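You operate a simulated robot arm through the tools that you are given. There is no shell and no other tool. Be economical: measure what you need, move in short steps, check, and stop when the job is done.

The job below is to be done with a simulated robot arm. You get a single attempt, and the scene is never put back.

## Task
Fit the job sheet's stick in slot three and clear the settings.
Fine: the tower is unplugged and drained; free the clip first and shut it on the stick; take it from the yellow rack; hold the yellow reset key till its lamp turns green. Where these are worked on the way, their far stop is far enough and under half their travel is too little: clip of slot three.

It is judged by the outcome, as a careful person would: the job done as asked, and still so three seconds after it is handed in. It fails if anything else is knocked over, pushed out of place, dropped, spilled or broken. Flat cloth is picked up by pressing the open fingertips on it (5 to 10 N) and closing them slowly along it; thin cloth reads only 2 to 8 mm in the jaws.

## Robot
A 6-joint arm with a two-finger gripper on a trunk, on a base that drives. Base frame: it is fixed to the floor where the robot stands at the start and does not move with it; the origin is under the middle of the robot, x ahead of it, y to its left, z up; the surface under the hand at the start is at about z = 900. Readings come in mm, degrees, newtons and seconds.
It reaches about 1298 mm from its shoulder. Its first joint turns from -149.0 to 149.0 degrees. Places, roughly: card flap [400, -100, 1100]; catch of the case fan [400, 0, 1100]; catch of the lower drive bay [700, -100, 1100]; catch of the upper drive bay [700, -100, 1100]; clip of slot one [600, 0, 1000]; clip of slot three [700, 0, 1000]; clip of slot two [700, 0, 1000]; memory slot three [700, 100, 1000]; yellow reset key [700, -100, 1000]. Payload 1.57 kg.
Tool frame: the origin (TCP) lies between the finger pads and is the grasp point; the fingertips stand 21 mm ahead of it; z points along the fingers, y is the line along which they close. Largest opening 70 mm; the body of the gripper starts 50 mm behind the TCP.
Orientation is that of the tool frame in the base frame, as a unit quaternion [x, y, z, w]. With the fingers straight down and closing along the base's y, the tool's x points along the base's -x, its y along +y and its z along -z.

## Interface
- The arm moves only by the tool nudge_tool. Its argument "targets" is a list of rows, each a list of 7 numbers: the shift along the tool's x, y, z in units of 50 mm (1.0 is 50 mm), then the turn, a rotation vector about the tool's x, y, z in units of 5 degrees (1.0 is 5 degrees), then the gripper command, from -1 (shut) to 1 (fully open), values between in proportion. In form: [[x, y, z, wx, wy, wz, gripper], ...]. A call has 1 to 8 rows; each row shifts and turns the commanded pose from where the row before left it, along the tool's axes as they then stand. A call with a number of a shift or a turn outside -1 to 1 is refused whole. Rows are played at 5 a second. More than 50 mm and 8.6 degrees between two rows, or a gripper value outside its range, and nothing of the call is played. A pose out of reach is approached as far as the arm can. The call stops where the force on the tool passes 50 N (or 10 N more than at its start, if that is more) or the arm is blocked; 0.2 s more then pass. The fingers move at their own pace and stop on an object; they squeeze with about 30 N. The grip force told is the motor's: it shows also when the fingers shut on nothing. Time passes only in rows, and 0.2 s behind the last, so rows that do not move let the fingers close. The reply holds the time, the measured pose of the TCP, the force on the tool along the base axes, the opening and the grip force, in the units named above and with some noise, with the torque about the TCP (base axes, N m) and any sound that the robot's microphone picked up.
- Cameras (640 x 400 px; columns grow to the right, rows downward): "scene" is now at [29, 141.5, 1919.6]; the picture's right is [-0.37, -0.93, 0.00], its down [-0.69, 0.27, -0.67] and it looks along [0.63, -0.25, -0.74] (base axes); focal length 275 px, centre (320, 200). "wrist" rides on the gripper at [79, 4, -81] in the tool frame; the picture's right is [-0.05, 1.00, 0.00], its down [-0.67, -0.04, -0.74] and it looks along [-0.74, -0.04, 0.67] (tool axes); focal length 256 px, centre (320, 200). There is no depth. A picture from a camera that has moved, and an enlarged one, comes with that camera's place and axes in the base frame and with its lens.
- get_image(camera): a new picture of that camera. It takes no simulated time.
- lift_body(by): slides the trunk up (or, below 0, down) by that many mm; the arm and the scene camera ride with it, the base frame stays. It gives what a move gives, with no picture.
- steer(legs): drives the robot by 1 to 6 legs, each [ahead, turn to the left] in mm and degrees, along the robot's own axes; the way and the turn of a leg run together, so that a leg with both is an arc; at most 1500 mm and 180 degrees a leg. The arm and the cameras ride along, it lands a little off, and it stops where it bumps. It gives what a move gives.
- turn_head(pan, tilt): turns the head with the scene camera to pan (to the left, within 155 degrees either way) and tilt (down, from -29 to 69), counted from straight ahead of the robot. It gives what a move gives.
- close_up(camera, box): a new picture of the part [left, top, right, bottom] of that camera's present view, enlarged. It takes no simulated time.
- finish_job(): hands the job in; it is judged then, once.

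Work in short steps. Places have to be worked out from the pictures, the camera data and where the tool is seen: move nearer, look again, correct. Check each grasp and each placing, and mend what went wrong. You have 120 turns and 98 pictures in all, those below and enlarged ones among them. Open the gripper and draw the arm clear of the work before you hand the job in, unless the task says otherwise; then end with one line.

The tools are called after "Call:" by a JSON object that holds its "method" and its "body". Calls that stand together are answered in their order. nudge_tool: Moves the arm, as the interface text tells. Its arguments: {"type":"object","properties":{"targets":{"type":"array"}},"required":["targets"]} The other tools are called the same way: lift_body (by) slides the trunk up or down; steer (legs) drives the base; turn_head (pan, tilt) turns the head that bears the scene camera; get_image (camera) takes a picture; close_up (camera, box) takes an enlarged picture of a part of a camera's view; finish_job () hands the job in.

At the start:

```text
t: 0.0
position: [704.1, -333.4, 1256.8]
tool_rot: [0.0, 1.0, 0.0, 0.0]
ft_force: [-0.3, -0.3, -0.1]
torque: [0.0, 0.03, -0.01]
grip_width: 69.9
grasp_force: 0.1
trunk travel left (down, up): [-938.0, 32.0]
robot x, y, heading: [-0.8, -3.5, -0.0]
head pan, tilt: [-21.6, 47.6]
```

scene: 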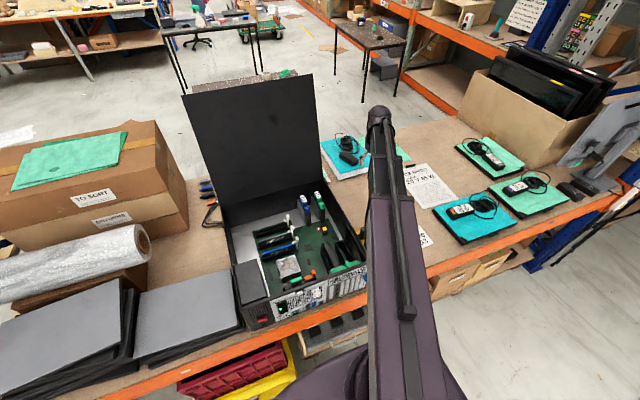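
wrist: 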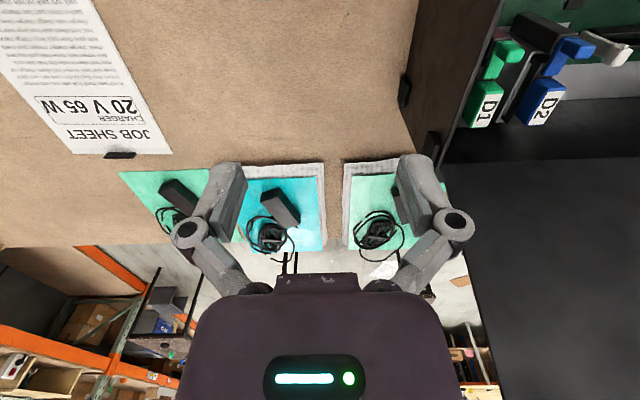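

I'll look at the tower and the job sheet up close first.

Call:
{"method": "close_up", "body": {"camera": "scene", "box": [220, 180, 380, 330]}}

Call:
{"method": "close_up", "body": {"camera": "scene", "box": [390, 150, 470, 250]}}

Call:
{"method": "close_up", "body": {"camera": "wrist", "box": [0, 0, 200, 160]}}

```text
2.67 times, centred on (300, 255) of scene
camera zoom: at [29.0, 141.5, 1919.6], right [-0.37, -0.93, 0.0], down [-0.69, 0.27, -0.67], along [0.63, -0.25, -0.74], focal length 733 px, centre (373, 53)
```

zoom: 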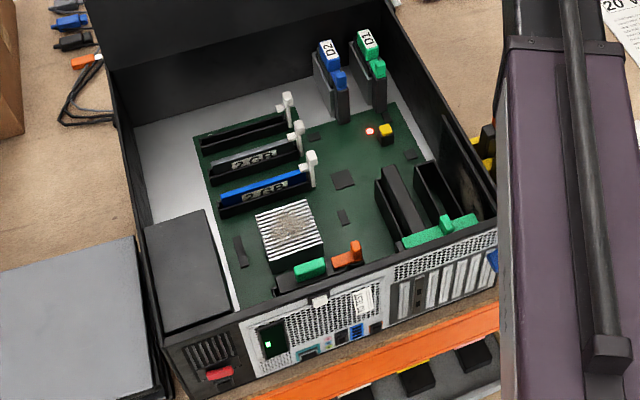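

```text
4.00 times, centred on (430, 200) of scene
camera zoom: at [29.0, 141.5, 1919.6], right [-0.37, -0.93, 0.0], down [-0.69, 0.27, -0.67], along [0.63, -0.25, -0.74], focal length 1099 px, centre (-120, 200)
```

zoom: 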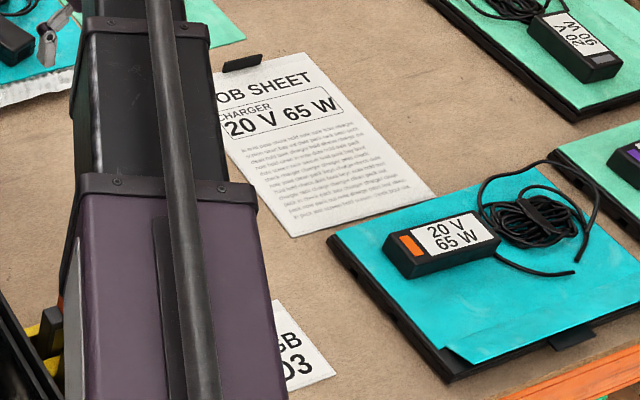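

```text
2.50 times, centred on (100, 80) of wrist
camera zoom: at [624.9, -329.7, 1338.0], right [0.05, 1.0, 0.0], down [0.67, -0.04, 0.74], along [0.74, -0.04, -0.67], focal length 640 px, centre (870, 500)
```

zoom: 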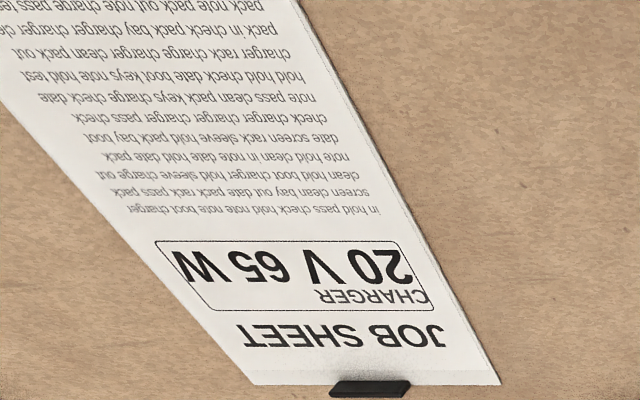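

The arm hides a second sheet ("..GB D3") and the rack. I move the hand to the right (−y), well above the bench, to clear the view.

Call:
{"method": "nudge_tool", "body": {"targets": [[0, -1, -1, 0, 0, 0, 1], [0, -1, -1, 0, 0, 0, 1], [0, -1, 0, 0, 0, 0, 1], [0, -1, 0, 0, 0, 0, 1], [0, -1, 0, 0, 0, 0, 1], [0, -1, 0, 0, 0, 0, 1], [0, -1, 0, 0, 0, 0, 1], [0, -1, 0, 0, 0, 0, 1]]}}

Call:
{"method": "get_image", "body": {"camera": "scene"}}

```text
refused: row 1 steps farther than a row can; nothing moved
```

```text
92 pictures are left
camera scene: at [29.0, 141.5, 1919.6], right [-0.37, -0.93, 0.0], down [-0.69, 0.27, -0.67], along [0.63, -0.25, -0.74], focal length 275 px, centre (320, 200)
```

scene: 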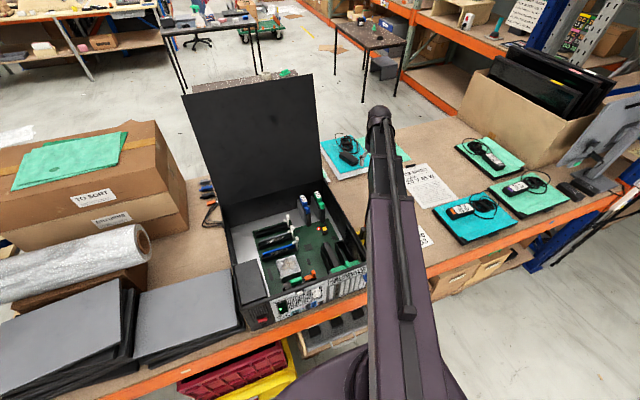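

The step limit is on the combined 50 mm; I split the rise from the sideways move.

Call:
{"method": "nudge_tool", "body": {"targets": [[0, -0.6, -0.7, 0, 0, 0, 1], [0, -0.9, 0, 0, 0, 0, 1], [0, -0.9, 0, 0, 0, 0, 1], [0, -0.9, 0, 0, 0, 0, 1], [0, -0.9, 0, 0, 0, 0, 1], [0, -0.9, 0, 0, 0, 0, 1], [0, -0.9, 0, 0, 0, 0, 1], [0, -0.9, 0, 0, 0, 0, 1]]}}

```text
t: 1.8
position: [702.9, -679.2, 1255.8]
tool_rot: [0.0, 1.0, 0.0, 0.0]
ft_force: [0.9, 0.8, 0.1]
torque: [0.02, -0.01, -0.01]
grip_width: 70.1
grasp_force: 0.0
out of reach, approached as far as the arm can: row 1
trunk travel left (down, up): [-938.0, 32.0]
robot x, y, heading: [-2.1, -1.5, 0.1]
head pan, tilt: [-21.6, 47.6]
```

The hand is at y≈−679; the view should be free now.

Call:
{"method": "get_image", "body": {"camera": "scene"}}

Call:
{"method": "close_up", "body": {"camera": "scene", "box": [300, 170, 480, 310]}}

```text
91 pictures are left
camera scene: at [29.2, 140.0, 1919.7], right [-0.37, -0.93, 0.0], down [-0.69, 0.27, -0.67], along [0.63, -0.25, -0.74], focal length 275 px, centre (320, 200)
```

scene: 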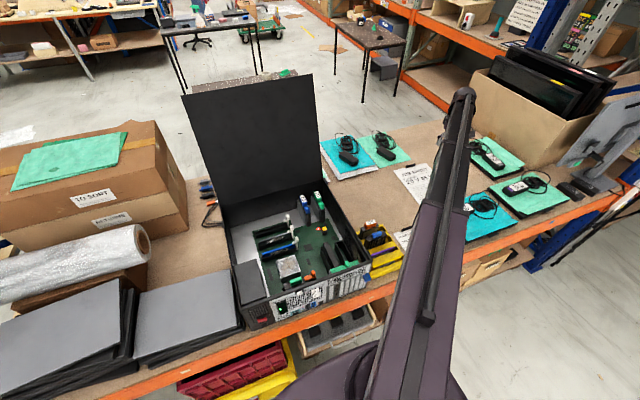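

```text
2.86 times, centred on (390, 240) of scene
camera zoom: at [29.2, 140.0, 1919.7], right [-0.37, -0.93, 0.0], down [-0.69, 0.27, -0.67], along [0.63, -0.25, -0.74], focal length 785 px, centre (120, 86)
```

zoom: 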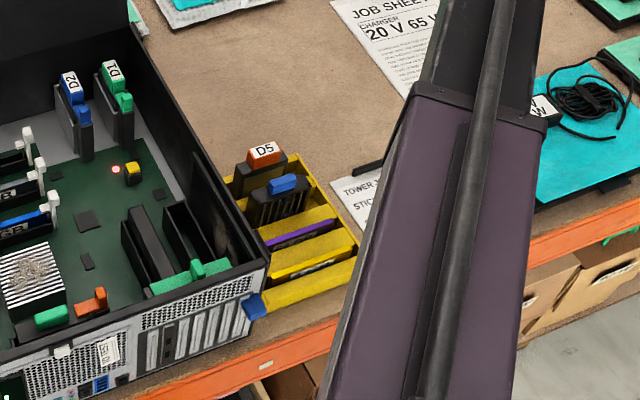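

The tower's own job sheet is still partly covered; I swing the hand farther right.

Call:
{"method": "nudge_tool", "body": {"targets": [[0.5, -0.8, 0, 0, 0, 0, 1], [0.5, -0.8, 0, 0, 0, 0, 1], [0.5, -0.8, 0, 0, 0, 0, 1], [0.5, -0.8, 0, 0, 0, 0, 1], [0.5, -0.8, 0, 0, 0, 0, 1], [0.5, -0.8, 0, 0, 0, 0, 1]]}}

Call:
{"method": "close_up", "body": {"camera": "scene", "box": [350, 200, 450, 280]}}

```text
t: 3.2
position: [554.0, -920.6, 1256.5]
tool_rot: [0.0, 1.0, 0.0, 0.001]
ft_force: [0.6, -0.4, -0.8]
torque: [0.02, 0.0, -0.01]
grip_width: 69.8
grasp_force: 0.0
out of reach, approached as far as the arm can: row 1, 5
trunk travel left (down, up): [-938.0, 32.0]
robot x, y, heading: [-0.1, 2.5, -0.1]
head pan, tilt: [-21.6, 47.6]
```

```text
5.00 times, centred on (400, 240) of scene
camera zoom: at [28.3, 140.3, 1919.7], right [-0.37, -0.93, 0.0], down [-0.69, 0.27, -0.67], along [0.63, -0.25, -0.74], focal length 1374 px, centre (-80, 0)
```

zoom: 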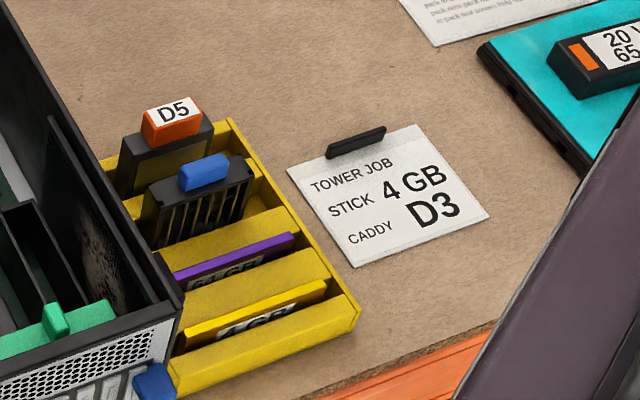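

The sheet asks for a 4 GB stick. I zoom in on the rack's sticks and on the slots and reset key.

Call:
{"method": "close_up", "body": {"camera": "scene", "box": [365, 220, 425, 280]}}

Call:
{"method": "close_up", "body": {"camera": "scene", "box": [245, 195, 345, 275]}}

```text
6.67 times, centred on (395, 250) of scene
camera zoom: at [28.3, 140.3, 1919.7], right [-0.37, -0.93, 0.0], down [-0.69, 0.27, -0.67], along [0.63, -0.25, -0.74], focal length 1832 px, centre (-180, -133)
```

zoom: 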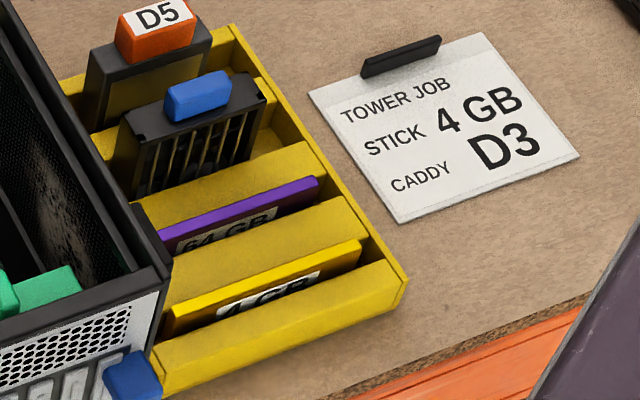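

```text
5.00 times, centred on (295, 235) of scene
camera zoom: at [28.3, 140.3, 1919.7], right [-0.37, -0.93, 0.0], down [-0.69, 0.27, -0.67], along [0.63, -0.25, -0.74], focal length 1374 px, centre (445, 25)
```

zoom: 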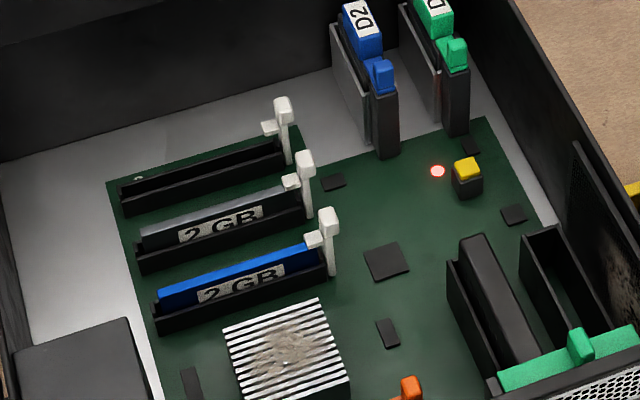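

Yellow stick in the rack reads 4 GB (purple is 64 GB), lying along y at about x≈450, y −252…−384. Slot three is the farthest, empty slot at x≈770, its clip near y≈0. I bring the hand over the rack to see it with the wrist camera.

Call:
{"method": "nudge_tool", "body": {"targets": [[0.306, 0.857, 0.143, 0, 0, 0, 1], [0.306, 0.857, 0.143, 0, 0, 0, 1], [0.306, 0.857, 0.143, 0, 0, 0, 1], [0.306, 0.857, 0.143, 0, 0, 0, 1], [0.306, 0.857, 0.143, 0, 0, 0, 1], [0.306, 0.857, 0.143, 0, 0, 0, 1], [0.306, 0.857, 0.143, 0, 0, 0, 1]]}}

Call:
{"method": "nudge_tool", "body": {"targets": [[0.306, 0.857, 0.143, 0, 0, 0, 1], [0.306, 0.857, 0.143, 0, 0, 0, 1], [0.306, 0.857, 0.143, 0, 0, 0, 1], [0.306, 0.857, 0.143, 0, 0, 0, 1], [0.306, 0.857, 0.143, 0, 0, 0, 1], [0.306, 0.857, 0.143, 0, 0, 0, 1], [0.306, 0.857, 0.143, 0, 0, 0, 1]]}}

Call:
{"method": "get_image", "body": {"camera": "wrist"}}

```text
t: 4.8
position: [446.9, -615.8, 1257.6]
tool_rot: [0.0, 1.0, -0.001, 0.0]
ft_force: [0.1, 0.3, 0.2]
torque: [-0.04, 0.01, 0.0]
grip_width: 69.8
grasp_force: 0.1
out of reach, approached as far as the arm can: row 1, 2, 3, 4, 5, 6, 7
trunk travel left (down, up): [-938.0, 32.0]
robot x, y, heading: [0.9, 1.2, 0.1]
head pan, tilt: [-21.6, 47.6]
```

```text
t: 6.4
position: [374.1, -364.6, 1257.5]
tool_rot: [0.0, 1.0, 0.001, 0.0]
ft_force: [0.2, 0.9, -0.3]
torque: [0.0, 0.03, 0.0]
grip_width: 70.0
grasp_force: 0.1
out of reach, approached as far as the arm can: row 1, 2, 3, 4, 5, 6, 7
trunk travel left (down, up): [-938.0, 32.0]
robot x, y, heading: [-0.3, 0.6, 0.1]
head pan, tilt: [-21.6, 47.6]
```

```text
86 pictures are left
camera wrist: at [295.6, -360.5, 1338.1], right [0.05, 1.0, 0.0], down [0.67, -0.04, 0.74], along [0.74, -0.04, -0.67], focal length 256 px, centre (320, 200)
```

wrist: 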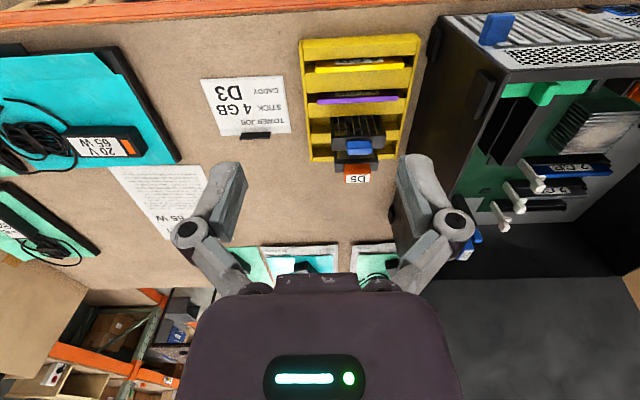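

The rack is seen well, but z stays at 1257 whichever way I command it. I test a pure downward move.

Call:
{"method": "nudge_tool", "body": {"targets": [[0, 0, 0.5, 0, 0, 0, 1], [0, 0, 0.5, 0, 0, 0, 1], [0, 0, 0, 0, 0, 0, 1]]}}

```text
t: 7.2
position: [374.4, -363.9, 1256.8]
tool_rot: [0.0, 1.0, 0.0, 0.0]
ft_force: [-0.1, 0.6, 0.1]
torque: [-0.01, 0.02, 0.0]
grip_width: 70.3
grasp_force: 0.0
out of reach, approached as far as the arm can: row 1, 2
trunk travel left (down, up): [-938.0, 32.0]
robot x, y, heading: [-0.6, -3.0, 0.3]
head pan, tilt: [-21.6, 47.6]
```

The arm seems planar (SCARA-like): height comes from the trunk. I lower the trunk by 100 mm and look.

Call:
{"method": "lift_body", "body": {"by": -100}}

Call:
{"method": "get_image", "body": {"camera": "wrist"}}

Call:
{"method": "get_image", "body": {"camera": "scene"}}

```text
t: 8.5
position: [374.9, -364.1, 1155.4]
tool_rot: [0.0, 1.0, 0.0, 0.001]
ft_force: [0.6, 0.3, 0.1]
torque: [0.01, -0.01, -0.01]
grip_width: 69.8
grasp_force: 0.1
trunk travel left (down, up): [-838.0, 132.0]
robot x, y, heading: [-3.5, -2.1, -0.3]
head pan, tilt: [-21.6, 47.6]
```

```text
85 pictures are left
camera wrist: at [295.3, -360.8, 1238.1], right [0.05, 1.0, 0.0], down [0.67, -0.04, 0.74], along [0.74, -0.04, -0.67], focal length 256 px, centre (320, 200)
```

wrist: 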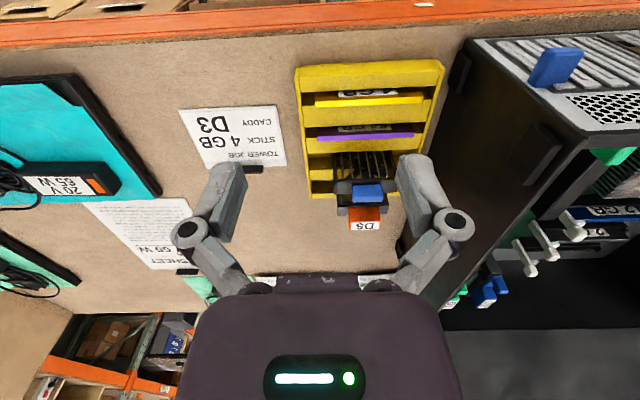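

```text
84 pictures are left
camera scene: at [28.8, 141.5, 1819.7], right [-0.37, -0.93, 0.0], down [-0.69, 0.27, -0.67], along [0.63, -0.25, -0.74], focal length 275 px, centre (320, 200)
```

scene: 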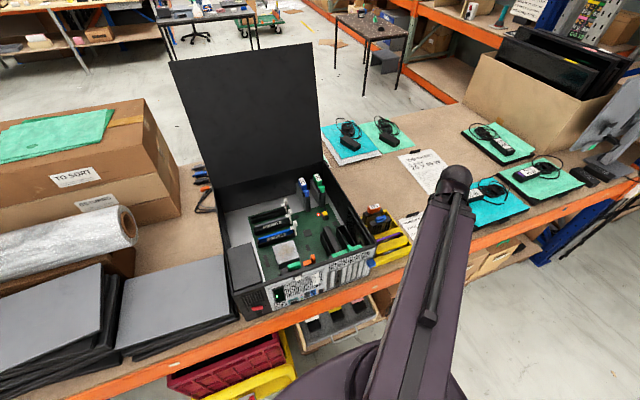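

Stick top is around (445,−310), case rim about z≈1070. I turn the hand −90° about its z so that it closes along base x (camera side to −y).

Call:
{"method": "nudge_tool", "body": {"targets": [[0, 0, 0, 0, 0, -1, 1], [0, 0, 0, 0, 0, -1, 1], [0, 0, 0, 0, 0, -1, 1], [0, 0, 0, 0, 0, -1, 1], [0, 0, 0, 0, 0, -1, 1], [0, 0, 0, 0, 0, -1, 1], [0, 0, 0, 0, 0, -1, 1], [0, 0, 0, 0, 0, -1, 1]]}}

Call:
{"method": "nudge_tool", "body": {"targets": [[0, 0, 0, 0, 0, -1, 1], [0, 0, 0, 0, 0, -1, 1], [0, 0, 0, 0, 0, -1, 1], [0, 0, 0, 0, 0, -1, 1], [0, 0, 0, 0, 0, -1, 1], [0, 0, 0, 0, 0, -1, 1], [0, 0, 0, 0, 0, -1, 1], [0, 0, 0, 0, 0, -1, 1]]}}

Call:
{"method": "nudge_tool", "body": {"targets": [[0, 0, 0, 0, 0, -1, 1], [0, 0, 0, 0, 0, -1, 1]]}}

Call:
{"method": "get_image", "body": {"camera": "wrist"}}

```text
t: 10.3
position: [374.8, -365.3, 1156.8]
tool_rot: [-0.343, 0.939, 0.0, 0.0]
ft_force: [0.3, -0.4, -0.2]
torque: [-0.01, -0.04, 0.01]
grip_width: 69.9
grasp_force: 0.0
trunk travel left (down, up): [-838.0, 132.0]
robot x, y, heading: [3.9, -1.0, -0.1]
head pan, tilt: [-21.6, 47.6]
```

```text
t: 12.1
position: [375.0, -365.9, 1157.3]
tool_rot: [-0.643, 0.766, 0.0, 0.0]
ft_force: [1.2, 0.1, -0.1]
torque: [0.0, 0.01, 0.01]
grip_width: 70.1
grasp_force: 0.0
trunk travel left (down, up): [-838.0, 132.0]
robot x, y, heading: [-1.3, 0.2, -0.2]
head pan, tilt: [-21.6, 47.6]
```

```text
t: 12.7
position: [374.4, -365.4, 1156.6]
tool_rot: [0.708, -0.706, 0.0, 0.0]
ft_force: [0.3, 0.1, -0.4]
torque: [0.01, 0.0, 0.01]
grip_width: 69.9
grasp_force: 0.1
trunk travel left (down, up): [-838.0, 132.0]
robot x, y, heading: [-0.7, 2.0, 0.3]
head pan, tilt: [-21.6, 47.6]
```

```text
83 pictures are left
camera wrist: at [370.6, -444.6, 1238.0], right [-1.0, 0.05, 0.0], down [0.03, 0.67, 0.74], along [0.04, 0.74, -0.67], focal length 256 px, centre (320, 200)
```

wrist: 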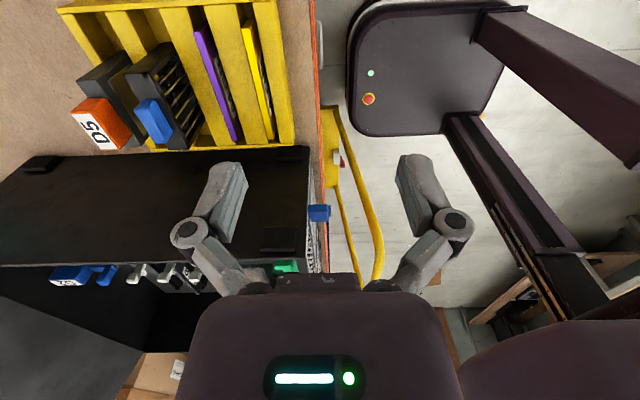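

Orientation reached: tool x = −y, tool y = −x. I move over the tower (fingertips at z≈1135, above the rim) to view the slots.

Call:
{"method": "nudge_tool", "body": {"targets": [[-0.51, -0.782, 0, 0, 0, 0, 1], [-0.51, -0.782, 0, 0, 0, 0, 1], [-0.51, -0.782, 0, 0, 0, 0, 1], [-0.51, -0.782, 0, 0, 0, 0, 1], [-0.51, -0.782, 0, 0, 0, 0, 1]]}}

Call:
{"method": "get_image", "body": {"camera": "wrist"}}

Call:
{"method": "get_image", "body": {"camera": "scene"}}

```text
t: 13.9
position: [570.5, -234.1, 1155.6]
tool_rot: [-0.707, 0.707, 0.0, 0.0]
ft_force: [0.3, 0.2, -0.1]
torque: [-0.03, -0.01, 0.0]
grip_width: 69.9
grasp_force: 0.0
trunk travel left (down, up): [-838.0, 132.0]
robot x, y, heading: [1.3, -1.8, -0.0]
head pan, tilt: [-21.6, 47.6]
```

```text
82 pictures are left
camera wrist: at [567.2, -314.2, 1237.8], right [-1.0, 0.05, 0.0], down [0.04, 0.67, 0.74], along [0.04, 0.74, -0.67], focal length 256 px, centre (320, 200)
```

wrist: 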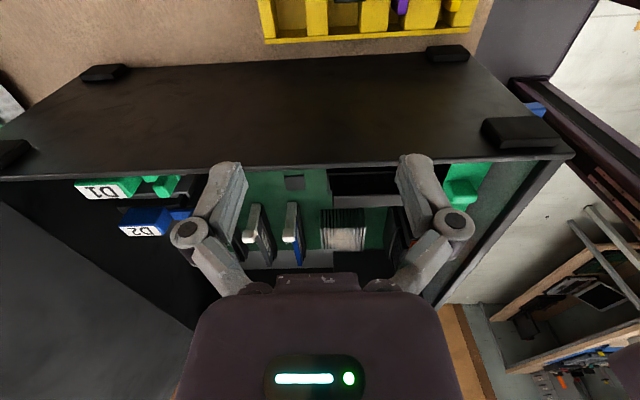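

```text
81 pictures are left
camera scene: at [30.0, 142.0, 1819.6], right [-0.37, -0.93, 0.0], down [-0.69, 0.27, -0.67], along [0.63, -0.25, -0.74], focal length 275 px, centre (320, 200)
```

scene: 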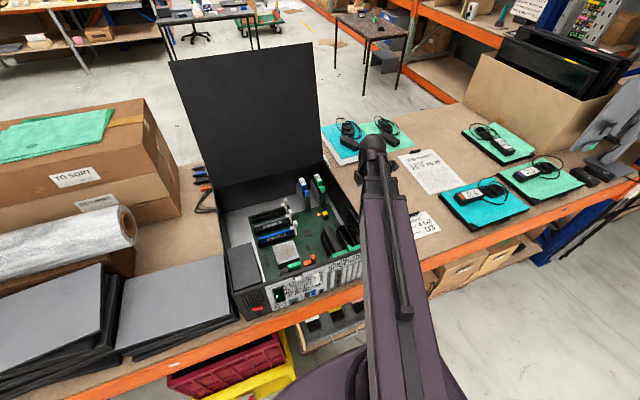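

Clear of everything so far; I continue to above the slot area.

Call:
{"method": "nudge_tool", "body": {"targets": [[-0.6, -0.7, 0, 0, 0, 0, 1], [-0.6, -0.7, 0, 0, 0, 0, 1], [-0.6, -0.7, 0, 0, 0, 0, 1], [-0.6, -0.7, 0, 0, 0, 0, 1], [-0.6, -0.7, 0, 0, 0, 0, 1]]}}

Call:
{"method": "get_image", "body": {"camera": "wrist"}}

```text
t: 15.1
position: [743.9, -86.5, 1155.9]
tool_rot: [-0.706, 0.708, 0.0, 0.0]
ft_force: [0.5, 0.2, 0.4]
torque: [-0.02, -0.01, 0.01]
grip_width: 70.1
grasp_force: 0.0
trunk travel left (down, up): [-838.0, 132.0]
robot x, y, heading: [-1.1, -3.4, 0.2]
head pan, tilt: [-21.6, 47.6]
```

```text
80 pictures are left
camera wrist: at [740.5, -166.3, 1237.6], right [-1.0, 0.05, 0.0], down [0.04, 0.67, 0.74], along [0.04, 0.74, -0.67], focal length 256 px, centre (320, 200)
```

wrist: 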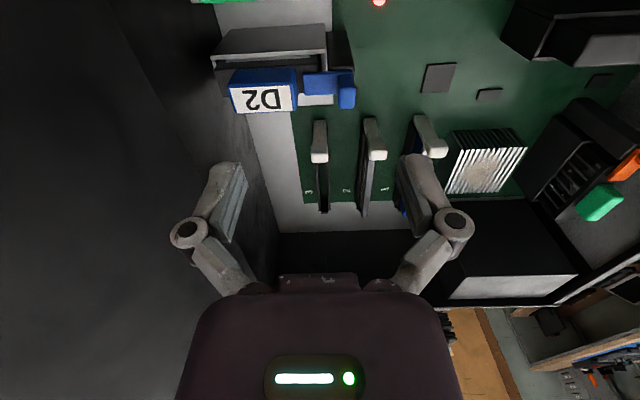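

The board prints 3, 2, 1: slot three is the far, empty one. A close-up for measuring.

Call:
{"method": "close_up", "body": {"camera": "wrist", "box": [200, 0, 460, 220]}}

```text
1.82 times, centred on (330, 110) of wrist
camera zoom: at [740.5, -166.3, 1237.6], right [-1.0, 0.05, 0.0], down [0.04, 0.67, 0.74], along [0.04, 0.74, -0.67], focal length 465 px, centre (302, 364)
```

zoom: 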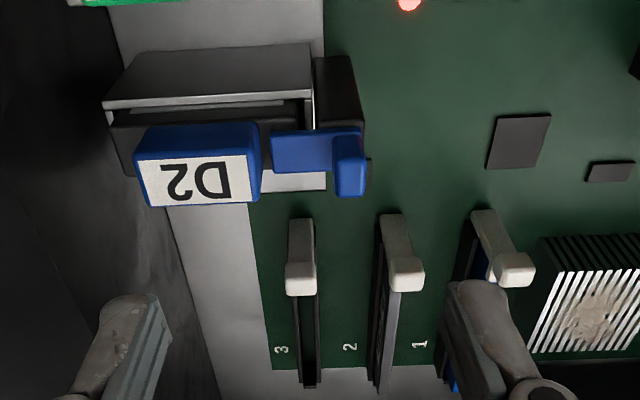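

Slot-3 clip lever stands upright at about x≈750, y≈0, top z≈1020, with D2 caddy (top ≈1080) near it on −y. I go over the slot, a bit lower, to measure the clip closer.

Call:
{"method": "nudge_tool", "body": {"targets": [[-0.8, -0.05, 0, 0, 0, 0, 1], [-0.8, -0.05, 0, 0, 0, 0, 1], [-0.7, -0.06, 0, 0, 0, 0, 1]]}}

Call:
{"method": "lift_body", "body": {"by": -50}}

Call:
{"method": "get_image", "body": {"camera": "wrist"}}

Call:
{"method": "close_up", "body": {"camera": "scene", "box": [240, 160, 360, 260]}}

```text
t: 15.9
position: [753.8, 28.2, 1156.2]
tool_rot: [-0.707, 0.707, 0.001, 0.0]
ft_force: [-0.2, -0.9, 0.8]
torque: [0.0, 0.01, 0.02]
grip_width: 69.9
grasp_force: 0.0
trunk travel left (down, up): [-838.0, 132.0]
robot x, y, heading: [2.6, -0.0, -0.3]
head pan, tilt: [-21.6, 47.6]
```

```text
t: 16.9
position: [753.1, 26.2, 1106.1]
tool_rot: [-0.707, 0.707, 0.0, 0.0]
ft_force: [-0.1, 0.0, 0.4]
torque: [-0.01, -0.02, -0.04]
grip_width: 70.1
grasp_force: 0.0
trunk travel left (down, up): [-788.0, 182.0]
robot x, y, heading: [-1.4, -3.6, -0.0]
head pan, tilt: [-21.6, 47.6]
```

```text
78 pictures are left
camera wrist: at [749.1, -53.8, 1188.1], right [-1.0, 0.05, 0.0], down [0.04, 0.67, 0.74], along [0.04, 0.74, -0.67], focal length 256 px, centre (320, 200)
```

wrist: 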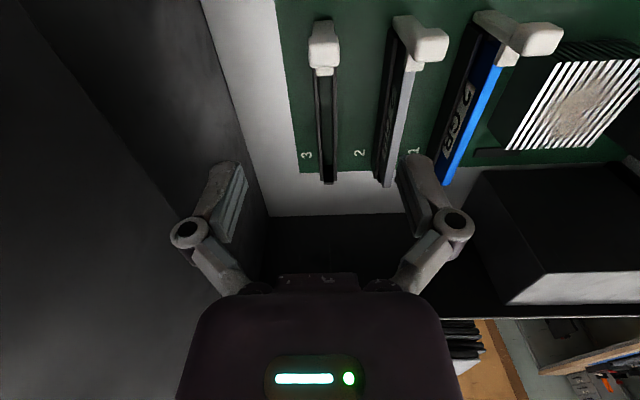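

```text
4.00 times, centred on (300, 210) of scene
camera zoom: at [28.9, 141.3, 1769.6], right [-0.37, -0.93, 0.0], down [-0.69, 0.27, -0.67], along [0.63, -0.25, -0.74], focal length 1099 px, centre (400, 160)
```

zoom: 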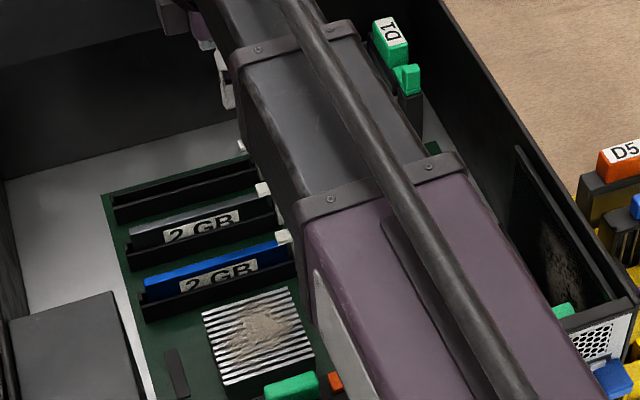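

Lever top block: x≈749, y≈−7…+6, top z≈1030; its hook sits below on +y. I shut the fingers, align x, and lower so that the tips (z≈1015) are beside the lever's +y face above the hook.

Call:
{"method": "nudge_tool", "body": {"targets": [[0, 0.08, 0, 0, 0, 0, -1], [0, 0, 0, 0, 0, 0, -1], [0, 0, 0, 0, 0, 0, -1], [0, 0, 0, 0, 0, 0, -1]]}}

Call:
{"method": "lift_body", "body": {"by": -50}}

Call:
{"method": "get_image", "body": {"camera": "wrist"}}

```text
t: 17.9
position: [749.0, 25.4, 1106.2]
tool_rot: [0.708, -0.706, 0.001, 0.0]
ft_force: [0.4, -0.3, 0.3]
torque: [-0.01, 0.0, 0.01]
grip_width: 0.0
grasp_force: 28.6
trunk travel left (down, up): [-788.0, 182.0]
robot x, y, heading: [0.0, -3.2, -0.0]
head pan, tilt: [-21.6, 47.6]
```

```text
t: 18.8
position: [749.8, 25.7, 1056.9]
tool_rot: [-0.707, 0.707, -0.001, 0.0]
ft_force: [-0.2, -0.2, -0.2]
torque: [0.01, -0.01, 0.02]
grip_width: 0.0
grasp_force: 28.4
trunk travel left (down, up): [-738.0, 232.0]
robot x, y, heading: [1.2, 2.5, -0.0]
head pan, tilt: [-21.6, 47.6]
```

```text
76 pictures are left
camera wrist: at [745.2, -53.8, 1138.1], right [-1.0, 0.05, 0.0], down [0.04, 0.67, 0.74], along [0.04, 0.74, -0.67], focal length 256 px, centre (320, 200)
```

wrist: 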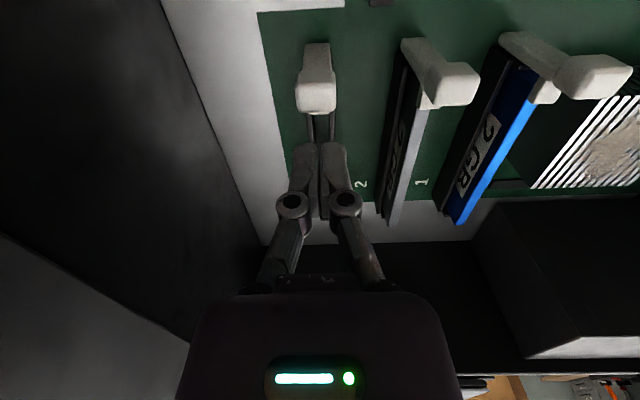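

Fingers are in line with the lever, and its +y edge measures y≈6 again, so tips are 12 mm clear. I lower 21 mm.

Call:
{"method": "lift_body", "body": {"by": -21}}

Call:
{"method": "nudge_tool", "body": {"targets": [[0.2, 0, 0, 0, 0, 0, -1], [0.1, 0, 0, 0, 0, 0, -1], [0.1, 0, 0, 0, 0, 0, -1], [0.1, 0, 0, 0, 0, 0, -1]]}}

Call:
{"method": "get_image", "body": {"camera": "wrist"}}

```text
t: 19.4
position: [748.5, 26.0, 1034.8]
tool_rot: [-0.707, 0.707, 0.0, 0.0]
ft_force: [1.4, 0.3, -0.2]
torque: [-0.01, 0.0, 0.0]
grip_width: 0.0
grasp_force: 28.3
trunk travel left (down, up): [-717.0, 253.0]
robot x, y, heading: [-2.9, -2.2, 0.0]
head pan, tilt: [-21.6, 47.6]
```

```text
t: 20.4
position: [749.2, 0.7, 1036.1]
tool_rot: [-0.707, 0.707, 0.0, 0.0]
ft_force: [-0.5, -0.2, 0.2]
torque: [-0.02, 0.0, 0.02]
grip_width: 0.1
grasp_force: 28.6
trunk travel left (down, up): [-717.0, 253.0]
robot x, y, heading: [2.0, 3.3, -0.1]
head pan, tilt: [-21.6, 47.6]
```

```text
75 pictures are left
camera wrist: at [745.6, -79.5, 1117.0], right [-1.0, 0.05, 0.0], down [0.04, 0.67, 0.74], along [0.04, 0.74, -0.67], focal length 256 px, centre (320, 200)
```

wrist: 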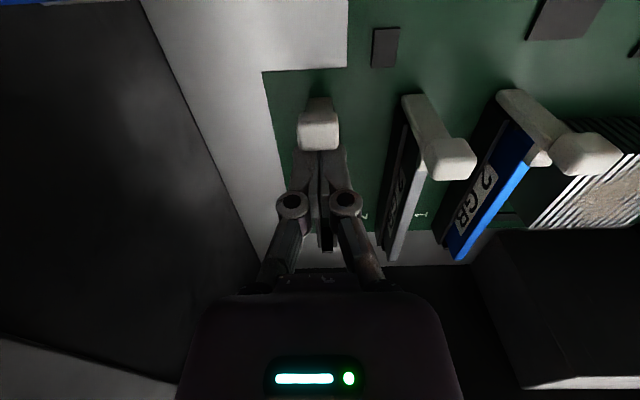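

The lever is following the fingers (its edge now at about y≈−8) with nearly no force. I keep pushing in small steps.

Call:
{"method": "nudge_tool", "body": {"targets": [[0.15, 0, 0, 0, 0, 0, -1], [0.15, 0, 0, 0, 0, 0, -1], [0.15, 0, 0, 0, 0, 0, -1], [0.15, 0, 0, 0, 0, 0, -1]]}}

Call:
{"method": "get_image", "body": {"camera": "wrist"}}

```text
t: 21.4
position: [749.2, -28.8, 1035.3]
tool_rot: [0.707, -0.707, 0.0, 0.0]
ft_force: [0.4, -0.4, -0.2]
torque: [0.0, 0.02, 0.01]
grip_width: 0.2
grasp_force: 28.6
trunk travel left (down, up): [-717.0, 253.0]
robot x, y, heading: [-0.2, -3.2, -0.1]
head pan, tilt: [-21.6, 47.6]
```

```text
74 pictures are left
camera wrist: at [744.9, -109.0, 1117.0], right [-1.0, 0.05, 0.0], down [0.04, 0.67, 0.74], along [0.04, 0.74, -0.67], focal length 256 px, centre (320, 200)
```

wrist: 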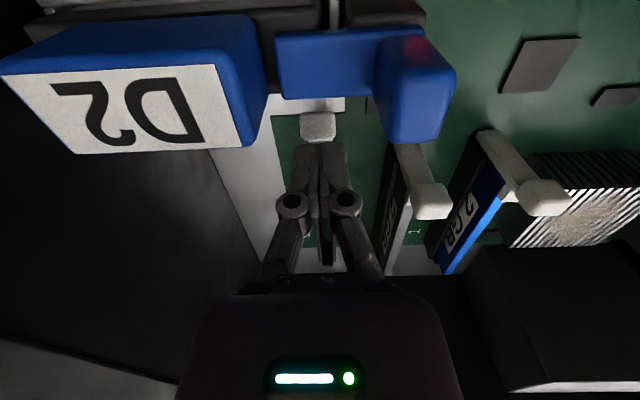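

Lever has tilted some 30° and still touches the fingers. I push a little more to find its far stop.

Call:
{"method": "nudge_tool", "body": {"targets": [[0.1, 0, 0, 0, 0, 0, -1], [0.1, 0, 0, 0, 0, 0, -1], [0.1, 0, 0, 0, 0, 0, -1]]}}

Call:
{"method": "get_image", "body": {"camera": "wrist"}}

```text
t: 22.2
position: [750.0, -42.4, 1035.5]
tool_rot: [-0.707, 0.707, 0.0, 0.0]
ft_force: [-1.3, 0.0, 0.4]
torque: [-0.01, 0.04, -0.03]
grip_width: 0.0
grasp_force: 28.9
trunk travel left (down, up): [-717.0, 253.0]
robot x, y, heading: [-3.1, -1.5, -0.4]
head pan, tilt: [-21.6, 47.6]
```

```text
73 pictures are left
camera wrist: at [745.8, -123.7, 1117.0], right [-1.0, 0.05, 0.0], down [0.04, 0.67, 0.74], along [0.04, 0.74, -0.67], focal length 256 px, centre (320, 200)
```

wrist: 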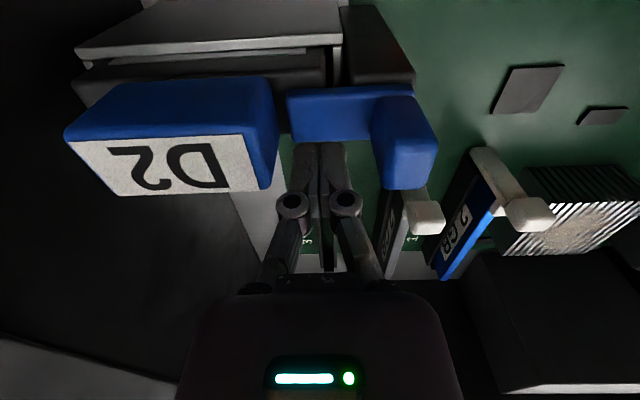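

The lever is hidden under D2's latch from here. I raise and back off toward +y to look at it.

Call:
{"method": "lift_body", "body": {"by": 60}}

Call:
{"method": "nudge_tool", "body": {"targets": [[-0.9, 0, 0, 0, 0, 0, -1], [-0.9, 0, 0, 0, 0, 0, -1], [-0.5, 0, 0, 0, 0, 0, -1]]}}

Call:
{"method": "get_image", "body": {"camera": "wrist"}}

```text
t: 23.2
position: [749.5, -44.2, 1094.7]
tool_rot: [0.707, -0.707, 0.0, 0.0]
ft_force: [0.7, 0.0, -0.1]
torque: [-0.01, -0.01, 0.01]
grip_width: 0.1
grasp_force: 28.4
trunk travel left (down, up): [-777.0, 193.0]
robot x, y, heading: [-2.5, -0.5, -0.2]
head pan, tilt: [-21.6, 47.6]
```

```text
t: 24.1
position: [749.5, 71.8, 1096.2]
tool_rot: [0.708, -0.706, 0.0, 0.0]
ft_force: [0.1, 0.0, 0.3]
torque: [0.05, -0.01, -0.01]
grip_width: 0.0
grasp_force: 28.6
trunk travel left (down, up): [-777.0, 193.0]
robot x, y, heading: [1.1, 2.2, -0.1]
head pan, tilt: [-21.6, 47.6]
```

```text
72 pictures are left
camera wrist: at [746.5, -7.8, 1177.0], right [-1.0, 0.05, 0.0], down [0.04, 0.67, 0.74], along [0.04, 0.74, -0.67], focal length 256 px, centre (320, 200)
```

wrist: 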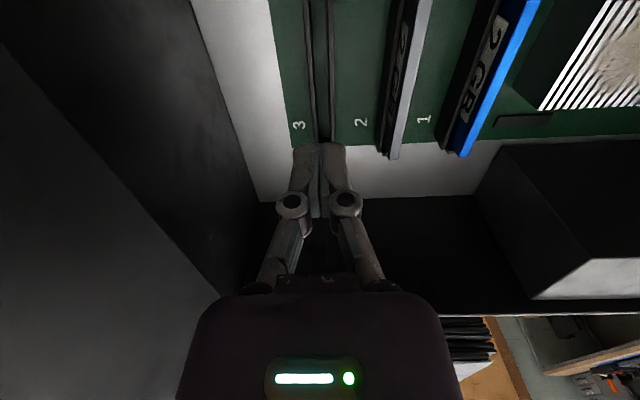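

The clip is outside this view; I step back −y 50 mm.

Call:
{"method": "nudge_tool", "body": {"targets": [[0.9, 0, 0, 0, 0, 0, -1], [0.2, 0, 0, 0, 0, 0, -1]]}}

Call:
{"method": "get_image", "body": {"camera": "wrist"}}

```text
t: 24.6
position: [752.5, 15.8, 1095.1]
tool_rot: [-0.707, 0.707, 0.001, -0.001]
ft_force: [0.7, -0.2, -1.1]
torque: [0.0, -0.03, 0.01]
grip_width: 0.0
grasp_force: 28.2
trunk travel left (down, up): [-777.0, 193.0]
robot x, y, heading: [-0.6, 1.9, -0.1]
head pan, tilt: [-21.6, 47.6]
```

```text
71 pictures are left
camera wrist: at [747.1, -63.6, 1177.0], right [-1.0, 0.05, 0.0], down [0.04, 0.67, 0.74], along [0.04, 0.74, -0.67], focal length 256 px, centre (320, 200)
```

wrist: 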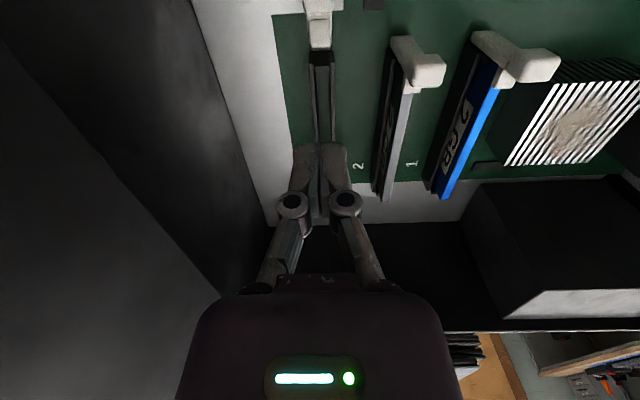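

The lever now leans away and stays. One more look from farther −y to see how far it swung.

Call:
{"method": "nudge_tool", "body": {"targets": [[0.9, 0, 0, 0, 0, 0, -1], [0.9, 0, 0, 0, 0, 0, -1]]}}

Call:
{"method": "close_up", "body": {"camera": "wrist", "box": [220, 0, 480, 200]}}

```text
t: 25.2
position: [751.0, -72.4, 1095.3]
tool_rot: [-0.707, 0.707, 0.0, 0.0]
ft_force: [-0.2, -0.3, 0.5]
torque: [-0.01, 0.0, -0.01]
grip_width: 0.0
grasp_force: 28.5
trunk travel left (down, up): [-777.0, 193.0]
robot x, y, heading: [1.6, -3.6, 0.1]
head pan, tilt: [-21.6, 47.6]
```

```text
2.00 times, centred on (350, 100) of wrist
camera zoom: at [746.4, -153.0, 1177.0], right [-1.0, 0.05, 0.0], down [0.04, 0.67, 0.75], along [0.04, 0.74, -0.67], focal length 512 px, centre (260, 400)
```

zoom: 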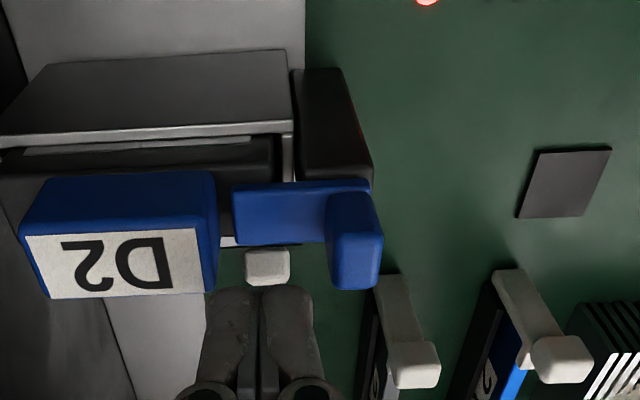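

The lever leans about 40°, likely slipped from under the tips before its stop. I'll push it further by its hook, tips lower, with the hand yawed 45° so that the camera stays off D2.

Call:
{"method": "nudge_tool", "body": {"targets": [[-0.9, 0, 0, 0, 0, 0, -1], [-0.9, 0, 0, 0, 0, 0, -1], [0, 0, 0, 0, 0, 1, -1], [0, 0, 0, 0, 0, 1, -1], [0, 0, 0, 0, 0, 1, -1], [0, 0, 0, 0, 0, 1, -1], [0, 0, 0, 0, 0, 1, -1]]}}

Call:
{"method": "nudge_tool", "body": {"targets": [[0, 0, 0, 0, 0, 1, -1], [0, 0, 0, 0, 0, 1, -1], [0, 0, 0, 0, 0, 1, -1], [0, 0, 0, 0, 0, 1, -1]]}}

Call:
{"method": "get_image", "body": {"camera": "wrist"}}

```text
t: 26.9
position: [749.6, 15.8, 1095.7]
tool_rot: [-0.536, 0.844, 0.0, 0.0]
ft_force: [-0.7, -0.1, -0.1]
torque: [-0.01, 0.03, -0.02]
grip_width: 0.0
grasp_force: 29.0
trunk travel left (down, up): [-777.0, 193.0]
robot x, y, heading: [2.7, 4.7, -0.0]
head pan, tilt: [-21.6, 47.6]
```

```text
t: 27.9
position: [749.3, 16.0, 1096.2]
tool_rot: [-0.382, 0.924, 0.0, 0.0]
ft_force: [1.0, -0.5, 0.6]
torque: [0.01, 0.01, 0.0]
grip_width: 0.1
grasp_force: 28.8
trunk travel left (down, up): [-777.0, 193.0]
robot x, y, heading: [-1.3, 2.0, -0.3]
head pan, tilt: [-21.6, 47.6]
```

```text
69 pictures are left
camera wrist: at [691.1, -37.0, 1177.0], right [-0.67, 0.74, 0.0], down [0.5, 0.45, 0.74], along [0.55, 0.5, -0.67], focal length 256 px, centre (320, 200)
```

wrist: 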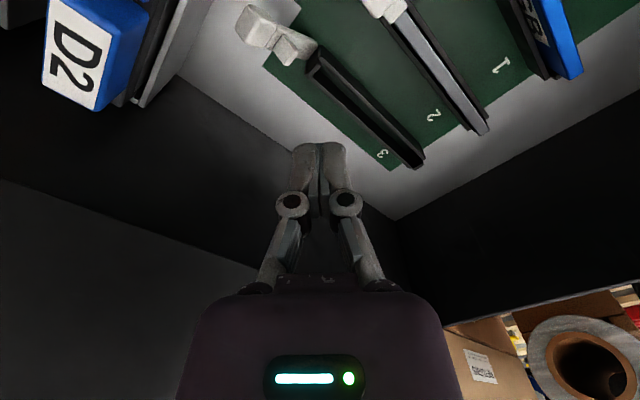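

This angle shows the clip well; I zoom in.

Call:
{"method": "close_up", "body": {"camera": "wrist", "box": [200, 0, 460, 180]}}

```text
2.22 times, centred on (330, 90) of wrist
camera zoom: at [691.1, -37.0, 1177.0], right [-0.67, 0.74, 0.0], down [0.5, 0.45, 0.74], along [0.55, 0.5, -0.67], focal length 569 px, centre (298, 444)
```

zoom: 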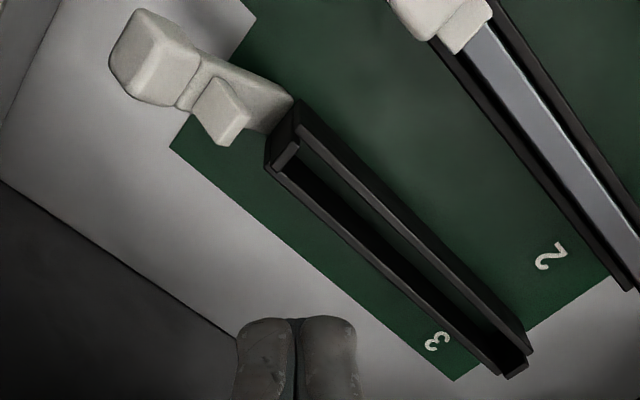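

Slot 3 runs y≈14…159 at x≈750, top z≈964; the clip leans ~43°. I lower to tip z≈993 and nudge the hook further −y to find its stop.

Call:
{"method": "lift_body", "body": {"by": -82}}

Call:
{"method": "nudge_tool", "body": {"targets": [[0.14, -0.14, 0, 0, 0, 0, -1], [0.14, -0.14, 0, 0, 0, 0, -1], [0.07, -0.07, 0, 0, 0, 0, -1]]}}

Call:
{"method": "get_image", "body": {"camera": "wrist"}}

```text
t: 29.0
position: [749.1, 16.0, 1012.8]
tool_rot: [-0.383, 0.924, 0.0, 0.0]
ft_force: [0.0, -0.4, 0.2]
torque: [-0.02, -0.02, -0.04]
grip_width: 0.0
grasp_force: 29.2
trunk travel left (down, up): [-695.0, 275.0]
robot x, y, heading: [0.2, 0.8, -0.0]
head pan, tilt: [-21.6, 47.6]
```

```text
t: 29.8
position: [748.3, 3.4, 1014.3]
tool_rot: [-0.387, 0.922, 0.01, 0.005]
ft_force: [1.5, 24.1, 17.1]
torque: [0.26, -0.04, 0.11]
grip_width: 0.1
grasp_force: 28.1
trunk travel left (down, up): [-695.0, 275.0]
robot x, y, heading: [0.2, -2.8, -0.2]
head pan, tilt: [-21.6, 47.6]
stopped in row 3: the force on the tool passed its limit at 54 N (the readings are from after the stop); the commanded pose is now the measured one
```

```text
67 pictures are left
camera wrist: at [691.1, -52.5, 1095.0], right [-0.67, 0.74, 0.02], down [0.49, 0.43, 0.75], along [0.55, 0.52, -0.66], focal length 256 px, centre (320, 200)
```

wrist: 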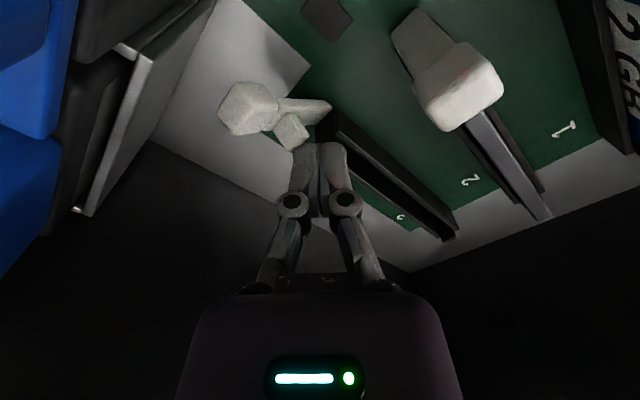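

The hook hit a hard stop: the clip is fully open. I back off toward +y and rise.

Call:
{"method": "nudge_tool", "body": {"targets": [[-0.14, 0.14, 0, 0, 0, 0, -1], [-0.14, 0.14, 0, 0, 0, 0, -1]]}}

Call:
{"method": "lift_body", "body": {"by": 140}}

Call:
{"method": "get_image", "body": {"camera": "wrist"}}

```text
t: 30.4
position: [749.2, 17.6, 1012.8]
tool_rot: [-0.386, 0.923, 0.007, 0.003]
ft_force: [0.8, 0.0, 0.6]
torque: [0.0, 0.03, 0.01]
grip_width: 0.2
grasp_force: 28.7
trunk travel left (down, up): [-695.0, 275.0]
robot x, y, heading: [-1.1, -0.8, 0.1]
head pan, tilt: [-21.6, 47.6]
```

```text
t: 32.1
position: [751.7, 19.2, 1153.7]
tool_rot: [-0.385, 0.923, 0.007, 0.003]
ft_force: [0.4, -0.1, 0.7]
torque: [0.01, 0.0, 0.01]
grip_width: 0.2
grasp_force: 29.0
trunk travel left (down, up): [-835.0, 135.0]
robot x, y, heading: [0.4, 1.2, 0.1]
head pan, tilt: [-21.6, 47.6]
```

```text
66 pictures are left
camera wrist: at [692.5, -36.3, 1234.2], right [-0.67, 0.74, 0.01], down [0.49, 0.44, 0.75], along [0.55, 0.51, -0.66], focal length 256 px, centre (320, 200)
```

wrist: 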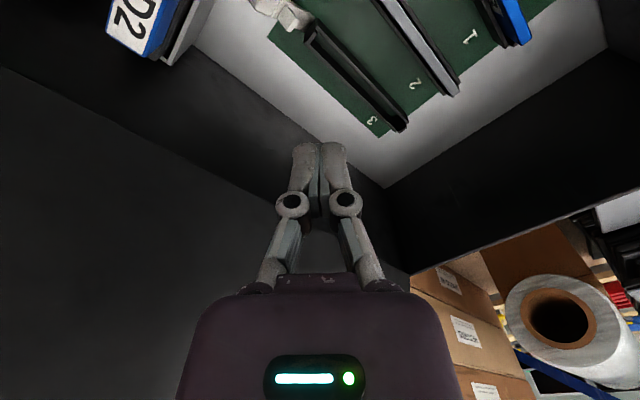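

Clip open. I clear the small tilt, then carry the hand to the rack.

Call:
{"method": "nudge_tool", "body": {"targets": [[0.9, -0.04, 0, 0.123, 0.123, 0, -1], [0.9, -0.04, 0, 0, 0, 0, -1], [0.9, -0.04, 0, 0, 0, 0, -1], [0.9, -0.04, 0, 0, 0, 0, -1], [0.9, -0.04, 0, 0, 0, 0, 0], [0.9, -0.04, 0, 0, 0, 0, 0], [0.9, -0.04, 0, 0, 0, 0, 0], [0.9, -0.04, 0, 0, 0, 0, 0]]}}

Call:
{"method": "nudge_tool", "body": {"targets": [[0.9, -0.04, 0, 0, 0, 0, 0], [0.9, -0.04, 0, 0, 0, -1, 0], [0, 0, 0, 0, 0, -1, 0], [0, 0, 0, 0, 0, -1, 0], [0, 0, 0, 0, 0, -1, 0], [0, 0, 0, 0, 0, -1, 0], [0, 0, 0, 0, 0, -1, 0], [0, 0, 0, 0, 0, -1, 0]]}}

Call:
{"method": "nudge_tool", "body": {"targets": [[0, 0, 0, 0, 0, -1, 0], [0, 0, 0, 0, 0, -0.92, 0]]}}

Call:
{"method": "get_image", "body": {"camera": "wrist"}}

```text
t: 33.9
position: [506.9, -247.6, 1153.1]
tool_rot: [-0.385, 0.923, 0.0, 0.0]
ft_force: [-0.1, 0.1, -0.2]
torque: [-0.03, -0.03, -0.01]
grip_width: 35.0
grasp_force: 0.1
trunk travel left (down, up): [-835.0, 135.0]
robot x, y, heading: [-0.0, 1.3, 0.0]
head pan, tilt: [-21.6, 47.6]
```

```text
t: 35.7
position: [446.7, -315.1, 1152.2]
tool_rot: [-0.645, 0.764, 0.0, -0.001]
ft_force: [-0.5, 0.8, -0.6]
torque: [0.0, 0.01, 0.0]
grip_width: 34.8
grasp_force: 0.1
trunk travel left (down, up): [-835.0, 135.0]
robot x, y, heading: [0.8, 1.3, -0.2]
head pan, tilt: [-21.6, 47.6]
```

```text
t: 36.3
position: [448.9, -316.1, 1153.8]
tool_rot: [0.707, -0.707, 0.0, 0.0]
ft_force: [0.3, 0.1, 0.2]
torque: [-0.01, -0.01, 0.01]
grip_width: 34.8
grasp_force: 0.1
trunk travel left (down, up): [-835.0, 135.0]
robot x, y, heading: [4.1, 4.0, 0.0]
head pan, tilt: [-21.6, 47.6]
```

```text
65 pictures are left
camera wrist: at [444.4, -395.5, 1235.0], right [-1.0, 0.05, 0.0], down [0.04, 0.67, 0.75], along [0.04, 0.74, -0.67], focal length 256 px, centre (320, 200)
```

wrist: 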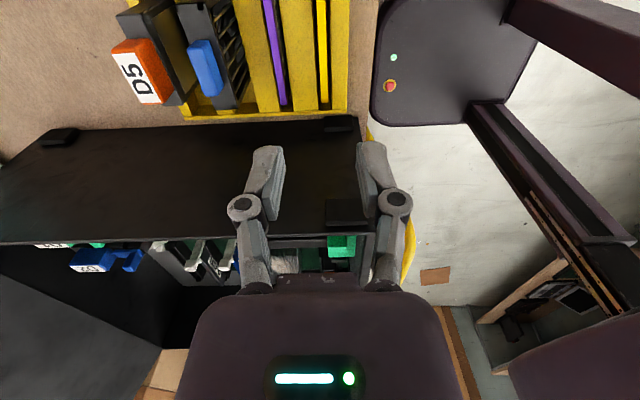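

Hand is centred over the stick in x. I lower 90 mm and look again.

Call:
{"method": "lift_body", "body": {"by": -90}}

Call:
{"method": "get_image", "body": {"camera": "wrist"}}

Call:
{"method": "get_image", "body": {"camera": "scene"}}

```text
t: 37.5
position: [447.1, -315.5, 1062.8]
tool_rot: [-0.706, 0.708, 0.0, 0.0]
ft_force: [0.0, -0.1, -0.5]
torque: [0.02, -0.01, -0.02]
grip_width: 35.0
grasp_force: 0.1
trunk travel left (down, up): [-745.0, 225.0]
robot x, y, heading: [-1.7, 0.4, -0.1]
head pan, tilt: [-21.6, 47.6]
```

```text
64 pictures are left
camera wrist: at [444.2, -395.5, 1145.1], right [-1.0, 0.05, 0.0], down [0.04, 0.67, 0.75], along [0.04, 0.74, -0.67], focal length 256 px, centre (320, 200)
```

wrist: 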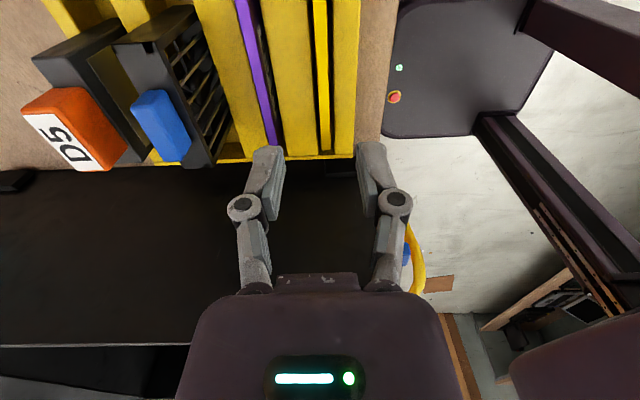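

```text
63 pictures are left
camera scene: at [28.8, 141.5, 1726.7], right [-0.37, -0.93, 0.0], down [-0.69, 0.27, -0.67], along [0.63, -0.25, -0.74], focal length 275 px, centre (320, 200)
```

scene: 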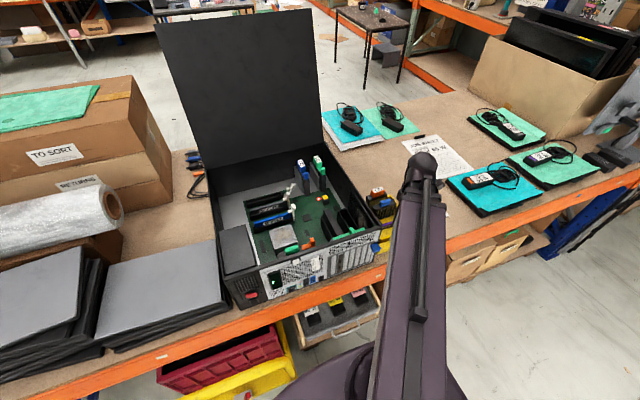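

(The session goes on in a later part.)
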